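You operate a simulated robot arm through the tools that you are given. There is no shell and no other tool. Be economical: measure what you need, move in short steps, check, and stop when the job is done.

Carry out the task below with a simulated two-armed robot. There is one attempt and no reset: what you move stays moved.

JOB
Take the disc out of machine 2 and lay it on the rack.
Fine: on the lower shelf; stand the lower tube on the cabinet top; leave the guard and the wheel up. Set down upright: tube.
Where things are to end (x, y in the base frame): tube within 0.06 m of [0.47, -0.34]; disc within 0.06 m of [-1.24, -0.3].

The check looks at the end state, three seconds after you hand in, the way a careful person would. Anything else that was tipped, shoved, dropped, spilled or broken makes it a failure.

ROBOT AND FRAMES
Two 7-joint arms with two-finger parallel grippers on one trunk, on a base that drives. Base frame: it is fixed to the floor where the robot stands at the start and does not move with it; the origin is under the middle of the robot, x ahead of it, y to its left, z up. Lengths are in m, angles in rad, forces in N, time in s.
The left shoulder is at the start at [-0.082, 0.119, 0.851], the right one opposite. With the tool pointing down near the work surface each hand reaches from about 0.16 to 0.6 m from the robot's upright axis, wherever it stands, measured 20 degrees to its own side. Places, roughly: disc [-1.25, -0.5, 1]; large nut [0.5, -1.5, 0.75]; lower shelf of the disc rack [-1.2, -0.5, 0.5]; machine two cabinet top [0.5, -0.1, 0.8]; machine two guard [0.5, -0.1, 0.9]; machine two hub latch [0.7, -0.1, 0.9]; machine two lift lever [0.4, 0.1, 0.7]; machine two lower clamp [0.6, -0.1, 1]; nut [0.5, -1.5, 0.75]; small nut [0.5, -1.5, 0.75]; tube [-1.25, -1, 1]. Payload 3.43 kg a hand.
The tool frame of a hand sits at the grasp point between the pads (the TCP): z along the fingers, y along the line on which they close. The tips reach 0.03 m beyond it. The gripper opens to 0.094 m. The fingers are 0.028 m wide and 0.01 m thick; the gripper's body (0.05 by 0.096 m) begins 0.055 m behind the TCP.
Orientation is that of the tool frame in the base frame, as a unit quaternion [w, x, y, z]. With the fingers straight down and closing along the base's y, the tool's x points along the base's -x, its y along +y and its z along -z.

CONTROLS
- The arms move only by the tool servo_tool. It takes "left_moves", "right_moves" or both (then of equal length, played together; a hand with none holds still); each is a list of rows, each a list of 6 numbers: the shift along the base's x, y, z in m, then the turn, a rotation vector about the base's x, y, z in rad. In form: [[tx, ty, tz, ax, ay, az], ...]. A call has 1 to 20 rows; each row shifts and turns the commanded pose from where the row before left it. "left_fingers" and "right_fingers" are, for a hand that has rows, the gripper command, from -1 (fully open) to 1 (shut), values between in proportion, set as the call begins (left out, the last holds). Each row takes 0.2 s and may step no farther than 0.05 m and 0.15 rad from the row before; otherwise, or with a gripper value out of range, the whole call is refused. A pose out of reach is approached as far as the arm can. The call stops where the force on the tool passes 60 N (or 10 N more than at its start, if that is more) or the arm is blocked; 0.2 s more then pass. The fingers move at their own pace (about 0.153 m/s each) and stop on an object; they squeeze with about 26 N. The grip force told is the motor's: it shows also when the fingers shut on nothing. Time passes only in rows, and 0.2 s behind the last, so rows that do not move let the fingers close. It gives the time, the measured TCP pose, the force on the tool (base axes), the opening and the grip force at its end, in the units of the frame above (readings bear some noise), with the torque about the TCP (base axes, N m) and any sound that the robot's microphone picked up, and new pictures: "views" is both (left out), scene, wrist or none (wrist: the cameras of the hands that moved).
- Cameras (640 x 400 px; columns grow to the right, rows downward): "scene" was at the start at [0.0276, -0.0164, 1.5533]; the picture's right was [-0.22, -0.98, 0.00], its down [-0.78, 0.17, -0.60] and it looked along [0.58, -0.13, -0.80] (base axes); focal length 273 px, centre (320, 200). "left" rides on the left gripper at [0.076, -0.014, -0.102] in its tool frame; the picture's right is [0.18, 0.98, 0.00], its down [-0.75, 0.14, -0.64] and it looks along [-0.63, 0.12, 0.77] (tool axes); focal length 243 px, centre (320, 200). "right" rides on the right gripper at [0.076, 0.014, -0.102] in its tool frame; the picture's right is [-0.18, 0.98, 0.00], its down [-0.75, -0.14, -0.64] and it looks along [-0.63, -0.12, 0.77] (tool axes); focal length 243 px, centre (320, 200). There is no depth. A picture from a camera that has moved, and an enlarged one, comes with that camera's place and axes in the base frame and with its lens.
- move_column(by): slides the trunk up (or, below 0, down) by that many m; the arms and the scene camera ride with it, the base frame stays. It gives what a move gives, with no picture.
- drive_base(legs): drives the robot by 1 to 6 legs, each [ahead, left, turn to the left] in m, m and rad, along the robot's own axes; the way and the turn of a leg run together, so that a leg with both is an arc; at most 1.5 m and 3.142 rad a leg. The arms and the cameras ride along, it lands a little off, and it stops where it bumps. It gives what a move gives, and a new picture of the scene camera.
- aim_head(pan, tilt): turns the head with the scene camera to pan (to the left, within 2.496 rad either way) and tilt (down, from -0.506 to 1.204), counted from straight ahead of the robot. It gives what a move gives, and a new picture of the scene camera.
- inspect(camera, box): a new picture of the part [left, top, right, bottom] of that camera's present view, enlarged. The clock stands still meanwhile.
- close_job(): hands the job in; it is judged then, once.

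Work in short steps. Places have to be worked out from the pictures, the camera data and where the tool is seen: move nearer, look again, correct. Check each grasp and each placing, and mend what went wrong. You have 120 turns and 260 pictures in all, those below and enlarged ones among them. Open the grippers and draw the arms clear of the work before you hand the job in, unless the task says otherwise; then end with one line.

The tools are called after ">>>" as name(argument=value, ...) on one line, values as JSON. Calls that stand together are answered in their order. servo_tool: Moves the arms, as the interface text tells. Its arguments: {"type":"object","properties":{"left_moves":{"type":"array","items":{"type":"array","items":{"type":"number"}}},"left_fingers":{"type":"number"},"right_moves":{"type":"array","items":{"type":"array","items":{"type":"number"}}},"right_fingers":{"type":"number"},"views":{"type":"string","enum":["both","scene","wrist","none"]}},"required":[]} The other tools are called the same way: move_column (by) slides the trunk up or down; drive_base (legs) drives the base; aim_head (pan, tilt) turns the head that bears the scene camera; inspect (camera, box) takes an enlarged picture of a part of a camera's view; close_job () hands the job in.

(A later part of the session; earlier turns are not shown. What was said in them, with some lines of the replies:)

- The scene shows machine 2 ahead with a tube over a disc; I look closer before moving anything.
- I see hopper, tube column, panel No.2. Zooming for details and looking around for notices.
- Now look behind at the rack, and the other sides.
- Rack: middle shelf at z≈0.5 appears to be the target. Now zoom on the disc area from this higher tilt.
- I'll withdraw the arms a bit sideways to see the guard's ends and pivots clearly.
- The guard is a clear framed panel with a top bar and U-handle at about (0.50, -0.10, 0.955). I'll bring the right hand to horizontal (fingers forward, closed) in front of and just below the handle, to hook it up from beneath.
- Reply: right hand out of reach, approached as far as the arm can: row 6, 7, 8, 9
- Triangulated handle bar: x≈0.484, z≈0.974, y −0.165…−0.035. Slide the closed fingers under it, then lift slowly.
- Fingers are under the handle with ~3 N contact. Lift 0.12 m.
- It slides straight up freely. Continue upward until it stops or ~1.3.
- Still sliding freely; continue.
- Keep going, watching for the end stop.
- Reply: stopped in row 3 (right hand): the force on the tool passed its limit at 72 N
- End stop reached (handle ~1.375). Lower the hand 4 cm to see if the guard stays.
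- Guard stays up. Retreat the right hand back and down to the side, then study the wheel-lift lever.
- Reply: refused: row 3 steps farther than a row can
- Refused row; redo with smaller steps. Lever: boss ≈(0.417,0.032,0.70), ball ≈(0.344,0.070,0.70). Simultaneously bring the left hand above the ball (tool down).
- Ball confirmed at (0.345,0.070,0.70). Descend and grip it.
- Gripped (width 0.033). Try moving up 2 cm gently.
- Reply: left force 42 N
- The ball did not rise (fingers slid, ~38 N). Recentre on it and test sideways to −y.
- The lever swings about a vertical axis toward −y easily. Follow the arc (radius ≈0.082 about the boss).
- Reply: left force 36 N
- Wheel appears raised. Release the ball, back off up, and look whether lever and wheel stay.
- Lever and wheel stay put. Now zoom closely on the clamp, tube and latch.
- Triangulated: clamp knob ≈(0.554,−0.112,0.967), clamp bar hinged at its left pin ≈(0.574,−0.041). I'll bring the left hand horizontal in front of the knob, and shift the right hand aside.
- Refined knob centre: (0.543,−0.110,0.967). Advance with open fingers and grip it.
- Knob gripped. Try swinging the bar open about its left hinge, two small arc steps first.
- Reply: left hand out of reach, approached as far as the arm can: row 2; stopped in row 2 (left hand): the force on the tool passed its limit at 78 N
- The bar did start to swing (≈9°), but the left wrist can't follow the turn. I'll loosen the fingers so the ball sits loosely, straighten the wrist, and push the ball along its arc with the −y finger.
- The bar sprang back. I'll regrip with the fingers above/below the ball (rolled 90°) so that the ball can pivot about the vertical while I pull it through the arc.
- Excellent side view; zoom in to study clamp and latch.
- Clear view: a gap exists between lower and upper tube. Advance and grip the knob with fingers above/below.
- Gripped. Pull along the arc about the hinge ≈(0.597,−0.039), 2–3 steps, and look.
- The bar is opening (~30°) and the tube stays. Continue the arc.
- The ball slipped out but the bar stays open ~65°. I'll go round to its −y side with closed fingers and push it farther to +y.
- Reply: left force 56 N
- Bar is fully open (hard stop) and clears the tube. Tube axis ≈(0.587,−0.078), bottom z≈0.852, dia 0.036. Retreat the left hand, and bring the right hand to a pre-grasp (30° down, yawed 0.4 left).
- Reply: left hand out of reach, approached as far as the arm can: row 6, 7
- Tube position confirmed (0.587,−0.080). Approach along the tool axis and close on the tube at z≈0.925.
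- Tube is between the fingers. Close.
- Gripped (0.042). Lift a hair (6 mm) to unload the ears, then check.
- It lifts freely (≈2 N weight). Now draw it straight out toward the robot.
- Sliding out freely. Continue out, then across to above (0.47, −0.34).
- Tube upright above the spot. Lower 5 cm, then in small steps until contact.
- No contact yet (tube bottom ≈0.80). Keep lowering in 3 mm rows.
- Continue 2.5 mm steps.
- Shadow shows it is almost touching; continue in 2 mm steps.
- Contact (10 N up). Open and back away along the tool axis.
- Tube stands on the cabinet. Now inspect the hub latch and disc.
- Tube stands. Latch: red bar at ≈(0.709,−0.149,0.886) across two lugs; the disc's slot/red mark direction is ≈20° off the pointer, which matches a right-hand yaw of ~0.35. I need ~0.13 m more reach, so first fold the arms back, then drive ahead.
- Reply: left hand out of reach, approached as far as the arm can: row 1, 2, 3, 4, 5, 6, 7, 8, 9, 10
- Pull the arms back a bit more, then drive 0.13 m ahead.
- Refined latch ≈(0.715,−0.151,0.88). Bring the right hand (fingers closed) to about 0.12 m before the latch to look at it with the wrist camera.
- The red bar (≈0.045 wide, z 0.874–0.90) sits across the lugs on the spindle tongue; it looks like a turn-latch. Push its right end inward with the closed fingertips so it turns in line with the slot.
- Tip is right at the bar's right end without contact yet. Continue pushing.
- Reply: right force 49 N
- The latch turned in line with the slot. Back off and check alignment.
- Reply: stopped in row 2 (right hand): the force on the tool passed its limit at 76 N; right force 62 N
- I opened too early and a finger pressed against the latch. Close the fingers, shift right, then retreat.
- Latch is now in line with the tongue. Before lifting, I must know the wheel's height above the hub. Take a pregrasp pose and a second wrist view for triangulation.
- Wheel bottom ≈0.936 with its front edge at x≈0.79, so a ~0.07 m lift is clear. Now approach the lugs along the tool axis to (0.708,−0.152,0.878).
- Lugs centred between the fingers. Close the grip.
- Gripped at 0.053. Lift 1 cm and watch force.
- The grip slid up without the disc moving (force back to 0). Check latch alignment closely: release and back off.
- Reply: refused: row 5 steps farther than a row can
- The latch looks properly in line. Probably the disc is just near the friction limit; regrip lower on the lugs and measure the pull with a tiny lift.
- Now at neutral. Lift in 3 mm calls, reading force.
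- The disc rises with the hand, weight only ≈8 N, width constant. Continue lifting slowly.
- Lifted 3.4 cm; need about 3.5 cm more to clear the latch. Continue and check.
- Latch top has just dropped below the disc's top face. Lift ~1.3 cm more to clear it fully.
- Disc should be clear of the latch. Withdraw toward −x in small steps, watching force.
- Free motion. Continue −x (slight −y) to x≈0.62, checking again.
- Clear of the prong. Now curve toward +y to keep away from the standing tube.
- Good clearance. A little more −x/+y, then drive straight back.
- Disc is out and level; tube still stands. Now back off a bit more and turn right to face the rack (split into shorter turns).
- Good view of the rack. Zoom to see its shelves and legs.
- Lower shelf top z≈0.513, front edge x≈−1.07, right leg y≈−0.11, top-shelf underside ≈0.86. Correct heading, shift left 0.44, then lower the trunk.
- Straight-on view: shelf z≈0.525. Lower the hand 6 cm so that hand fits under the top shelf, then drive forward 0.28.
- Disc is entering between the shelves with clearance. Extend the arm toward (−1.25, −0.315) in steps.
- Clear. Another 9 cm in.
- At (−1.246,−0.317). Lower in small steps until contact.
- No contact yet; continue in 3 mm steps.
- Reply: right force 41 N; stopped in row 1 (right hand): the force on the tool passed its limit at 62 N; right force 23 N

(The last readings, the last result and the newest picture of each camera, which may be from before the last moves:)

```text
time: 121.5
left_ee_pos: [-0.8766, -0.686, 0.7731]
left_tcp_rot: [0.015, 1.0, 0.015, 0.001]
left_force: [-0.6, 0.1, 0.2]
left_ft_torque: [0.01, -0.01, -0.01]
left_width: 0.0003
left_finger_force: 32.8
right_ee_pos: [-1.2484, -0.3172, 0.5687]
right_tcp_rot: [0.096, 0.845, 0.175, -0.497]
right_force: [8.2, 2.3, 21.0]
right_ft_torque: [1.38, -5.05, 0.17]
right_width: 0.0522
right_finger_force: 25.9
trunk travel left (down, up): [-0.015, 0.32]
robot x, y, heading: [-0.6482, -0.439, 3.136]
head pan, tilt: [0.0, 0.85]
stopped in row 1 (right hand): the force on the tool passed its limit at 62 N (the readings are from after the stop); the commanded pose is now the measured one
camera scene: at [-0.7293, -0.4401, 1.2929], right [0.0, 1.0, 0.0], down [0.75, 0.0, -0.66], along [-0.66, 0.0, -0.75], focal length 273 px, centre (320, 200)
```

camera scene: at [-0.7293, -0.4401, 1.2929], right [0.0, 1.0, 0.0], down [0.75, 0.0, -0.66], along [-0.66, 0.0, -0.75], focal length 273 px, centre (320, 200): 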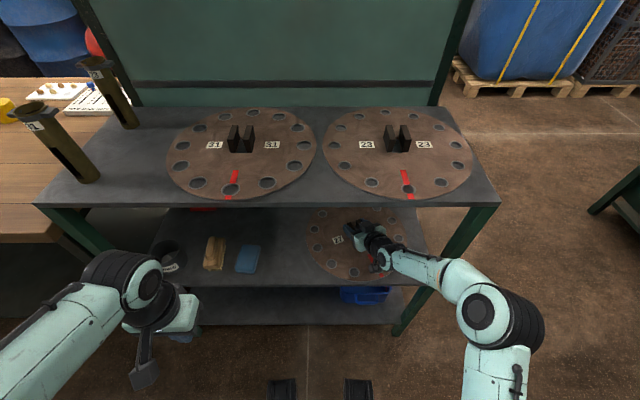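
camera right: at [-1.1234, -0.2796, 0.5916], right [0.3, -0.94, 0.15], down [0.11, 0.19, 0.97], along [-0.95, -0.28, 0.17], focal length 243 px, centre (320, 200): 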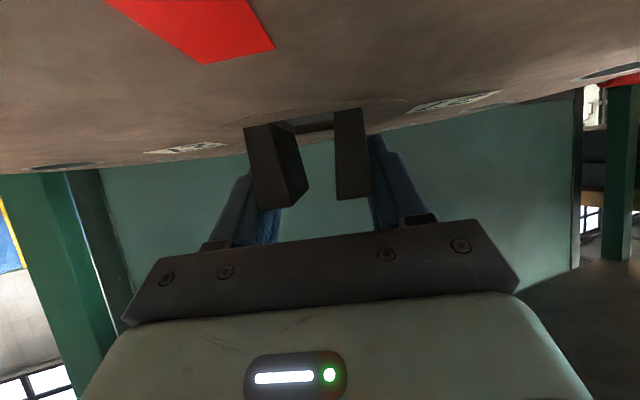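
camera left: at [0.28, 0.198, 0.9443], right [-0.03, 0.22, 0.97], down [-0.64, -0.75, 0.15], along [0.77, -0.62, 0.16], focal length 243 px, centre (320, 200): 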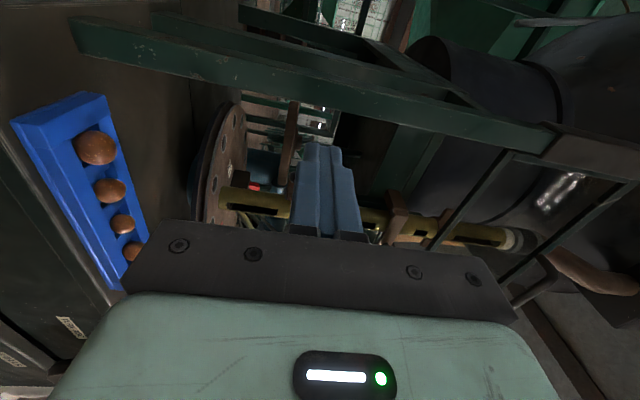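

Contact; disc is on the shelf. Relieve 3 mm, open, and check.

>>> servo_tool(right_moves=[[0, 0, 0.002, 0, 0, 0], [0, 0, 0.001, 0, 0, 0]], views="none")

>>> servo_tool(right_moves=[[0, 0, 0, 0, 0, 0], [0, 0, 0, 0, 0, 0], [0, 0, 0, 0, 0, 0]], right_fingers=-1, views="wrist")

>>> inspect(camera="scene", box=[290, 200, 430, 290])

```text
time: 122.1
left_ee_pos: [-0.8779, -0.6846, 0.7721]
left_tcp_rot: [0.015, 1.0, 0.017, 0.002]
left_force: [0.6, 0.7, 0.1]
left_ft_torque: [-0.03, 0.02, -0.01]
left_width: 0.0
left_finger_force: 33.4
right_ee_pos: [-1.2486, -0.318, 0.5678]
right_tcp_rot: [0.095, 0.845, 0.175, -0.497]
right_force: [2.7, 1.6, 6.3]
right_ft_torque: [0.83, -2.21, 0.19]
right_width: 0.0521
right_finger_force: 25.9
trunk travel left (down, up): [-0.015, 0.32]
robot x, y, heading: [-0.65, -0.4449, 3.139]
head pan, tilt: [0.0, 0.85]
```

```text
time: 122.9
left_ee_pos: [-0.8773, -0.6847, 0.7735]
left_tcp_rot: [0.015, 1.0, 0.016, 0.002]
left_force: [0.1, -0.2, 0.4]
left_ft_torque: [-0.01, 0.0, 0.0]
left_width: 0.0
left_finger_force: 32.9
right_ee_pos: [-1.2488, -0.3187, 0.5681]
right_tcp_rot: [0.096, 0.845, 0.175, -0.497]
right_force: [0.7, -1.2, 0.6]
right_ft_torque: [0.0, -0.04, -0.01]
right_width: 0.0939
right_finger_force: 0.1
trunk travel left (down, up): [-0.015, 0.32]
robot x, y, heading: [-0.6472, -0.434, 3.139]
head pan, tilt: [0.0, 0.85]
camera right: at [-1.1259, -0.2815, 0.553], right [0.3, -0.94, 0.15], down [0.13, 0.19, 0.97], along [-0.94, -0.27, 0.18], focal length 243 px, centre (320, 200)
```

right: 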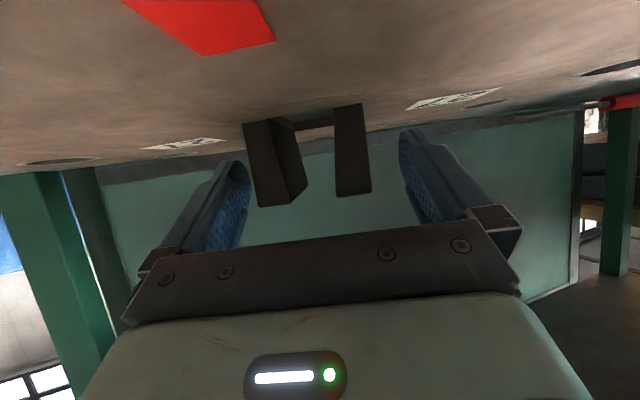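

```text
4.44 times, centred on (360, 245) of scene
camera zoom: at [-0.7307, -0.4399, 1.293], right [0.0, 1.0, 0.0], down [0.75, 0.0, -0.66], along [-0.66, 0.0, -0.75], focal length 1213 px, centre (142, 0)
```

zoom: 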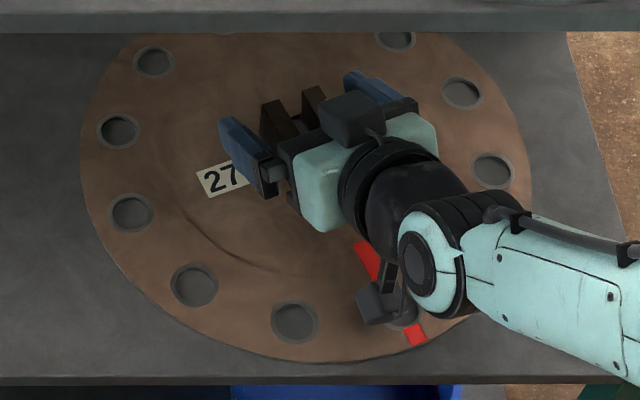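

Disc lies flat, hand free. Back out along the slot, then straight out of the rack.

>>> servo_tool(right_moves=[[0.008, 0.003, 0.005, 0, 0, 0], [0.02, 0.008, 0.006, 0, 0, 0], [0.025, 0.009, 0.006, 0, 0, 0], [0.03, 0.004, 0.005, 0, 0, 0], [0.03, 0, 0, 0, 0, 0], [0.03, 0, 0, 0, 0, 0], [0.03, 0, 0, 0, 0, 0], [0.03, 0, 0, 0, 0, 0]], views="none")

>>> drive_base(legs=[[-0.3, 0, 0]])

>>> inspect(camera="scene", box=[220, 60, 480, 240])

```text
time: 124.7
left_ee_pos: [-0.877, -0.684, 0.7723]
left_tcp_rot: [0.014, 1.0, 0.016, 0.002]
left_force: [-0.6, -0.2, 0.0]
left_ft_torque: [0.01, -0.02, 0.03]
left_width: 0.0
left_finger_force: 32.7
right_ee_pos: [-1.0465, -0.2938, 0.59]
right_tcp_rot: [0.095, 0.844, 0.174, -0.498]
right_force: [0.4, 0.0, 0.1]
right_ft_torque: [0.03, 0.0, -0.01]
right_width: 0.0939
right_finger_force: 0.0
trunk travel left (down, up): [-0.015, 0.32]
robot x, y, heading: [-0.6513, -0.4356, 3.137]
head pan, tilt: [0.0, 0.85]
```

```text
time: 126.7
left_ee_pos: [-0.5778, -0.6849, 0.7727]
left_tcp_rot: [0.014, 1.0, 0.012, 0.003]
left_force: [0.8, -0.8, 0.2]
left_ft_torque: [0.01, -0.01, 0.0]
left_width: 0.0
left_finger_force: 32.7
right_ee_pos: [-0.744, -0.292, 0.5894]
right_tcp_rot: [0.094, 0.845, 0.172, -0.497]
right_force: [-0.7, -0.3, 0.0]
right_ft_torque: [0.01, -0.02, -0.02]
right_width: 0.094
right_finger_force: 0.1
trunk travel left (down, up): [-0.015, 0.32]
robot x, y, heading: [-0.3468, -0.4366, 3.129]
head pan, tilt: [0.0, 0.85]
camera scene: at [-0.4291, -0.4414, 1.293], right [0.01, 1.0, 0.0], down [0.75, -0.01, -0.66], along [-0.66, 0.01, -0.75], focal length 273 px, centre (320, 200)
```

scene: 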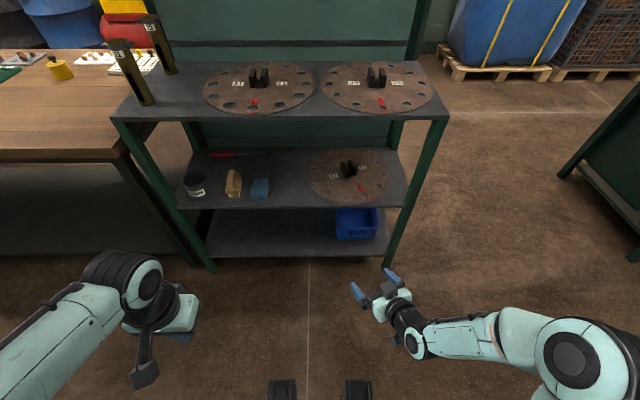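

```text
2.22 times, centred on (350, 150) of scene
camera zoom: at [-0.4291, -0.4414, 1.293], right [0.01, 1.0, 0.0], down [0.75, -0.01, -0.66], along [-0.66, 0.01, -0.75], focal length 606 px, centre (253, 311)
```

zoom: 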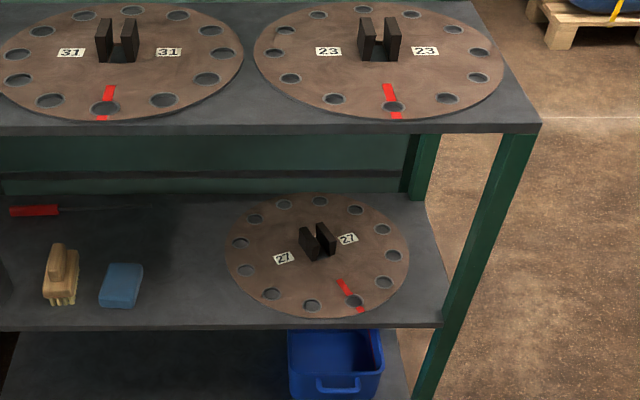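

Disc lies on the lower shelf at ≈(−1.248,−0.318). Check the machine, tube and guard once more.

>>> aim_head(pan=-2.49, tilt=0.35)

>>> inspect(camera="scene", box=[40, 100, 360, 300])

```text
time: 129.0
left_ee_pos: [-0.5776, -0.6851, 0.7719]
left_tcp_rot: [0.016, 1.0, 0.012, 0.004]
left_force: [-0.1, 0.1, 0.3]
left_ft_torque: [-0.05, -0.01, -0.02]
left_width: 0.0
left_finger_force: 33.3
right_ee_pos: [-0.7452, -0.2943, 0.5895]
right_tcp_rot: [0.094, 0.845, 0.171, -0.498]
right_force: [0.5, -0.8, 0.5]
right_ft_torque: [0.0, 0.0, 0.0]
right_width: 0.0941
right_finger_force: 0.0
trunk travel left (down, up): [-0.015, 0.32]
robot x, y, heading: [-0.3447, -0.4442, 3.132]
head pan, tilt: [-2.491, 0.351]
camera scene: at [-0.2767, -0.3864, 1.3366], right [0.6, -0.8, 0.0], down [-0.28, -0.21, -0.94], along [0.75, 0.56, -0.34], focal length 273 px, centre (320, 200)
```

scene: 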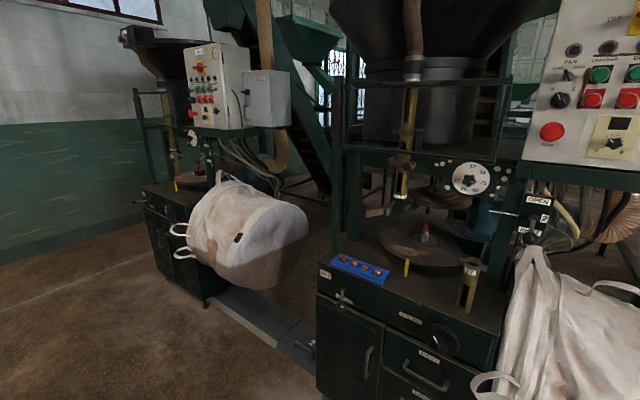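

```text
2.00 times, centred on (200, 200) of scene
camera zoom: at [-0.2767, -0.3864, 1.3366], right [0.6, -0.8, 0.0], down [-0.28, -0.21, -0.94], along [0.75, 0.56, -0.34], focal length 546 px, centre (560, 200)
```

zoom: 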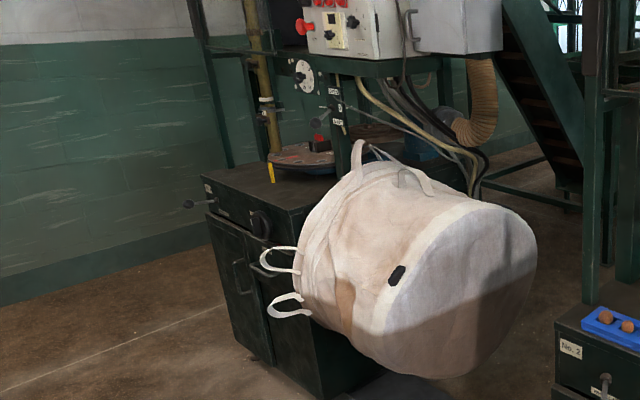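

Tube stands upright, and the guard and wheel are still up. Open the left gripper too, then hand in.

>>> servo_tool(left_moves=[[0, 0, 0, 0, 0, 0], [0, 0, 0, 0, 0, 0], [0, 0, 0, 0, 0, 0]], left_fingers=-1, views="none")

>>> inspect(camera="scene", box=[320, 60, 540, 320])

```text
time: 129.8
left_ee_pos: [-0.5779, -0.6851, 0.7719]
left_tcp_rot: [0.015, 1.0, 0.012, 0.002]
left_force: [-0.5, 0.2, 0.6]
left_ft_torque: [0.01, 0.01, -0.01]
left_width: 0.0939
left_finger_force: 0.0
right_ee_pos: [-0.7447, -0.2926, 0.589]
right_tcp_rot: [0.094, 0.845, 0.171, -0.498]
right_force: [-0.1, 0.3, -0.7]
right_ft_torque: [0.0, 0.01, -0.02]
right_width: 0.094
right_finger_force: 0.0
trunk travel left (down, up): [-0.015, 0.32]
robot x, y, heading: [-0.3482, -0.4432, 3.127]
head pan, tilt: [-2.491, 0.351]
```

```text
1.54 times, centred on (430, 190) of scene
camera zoom: at [-0.2766, -0.3865, 1.3366], right [0.6, -0.8, 0.0], down [-0.28, -0.21, -0.94], along [0.75, 0.56, -0.34], focal length 420 px, centre (151, 215)
```

zoom: 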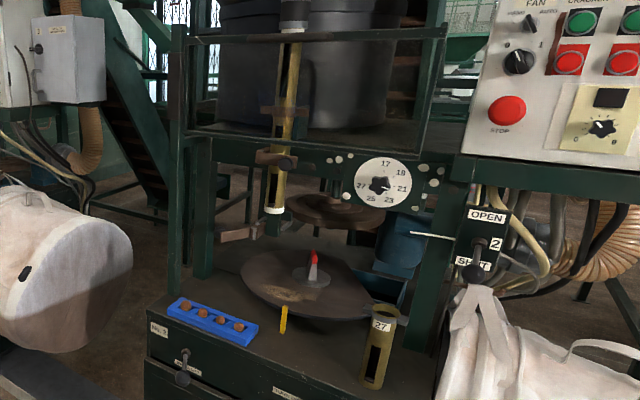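

Everything is in place: guard up, wheel up, tube upright on the cabinet, disc on the lower shelf, grippers open. Handing in.

>>> close_job()

```text
The job is handed in.
```

The disc from machine 2 is flat on the rack's lower shelf at about (-1.25, -0.32), and the lower tube stands upright on the cabinet top at about (0.47, -0.34). The guard and the wheel are up, both grippers are open and the arms are clear. The tube clamp is left swung open and the hub latch is left in its released position.
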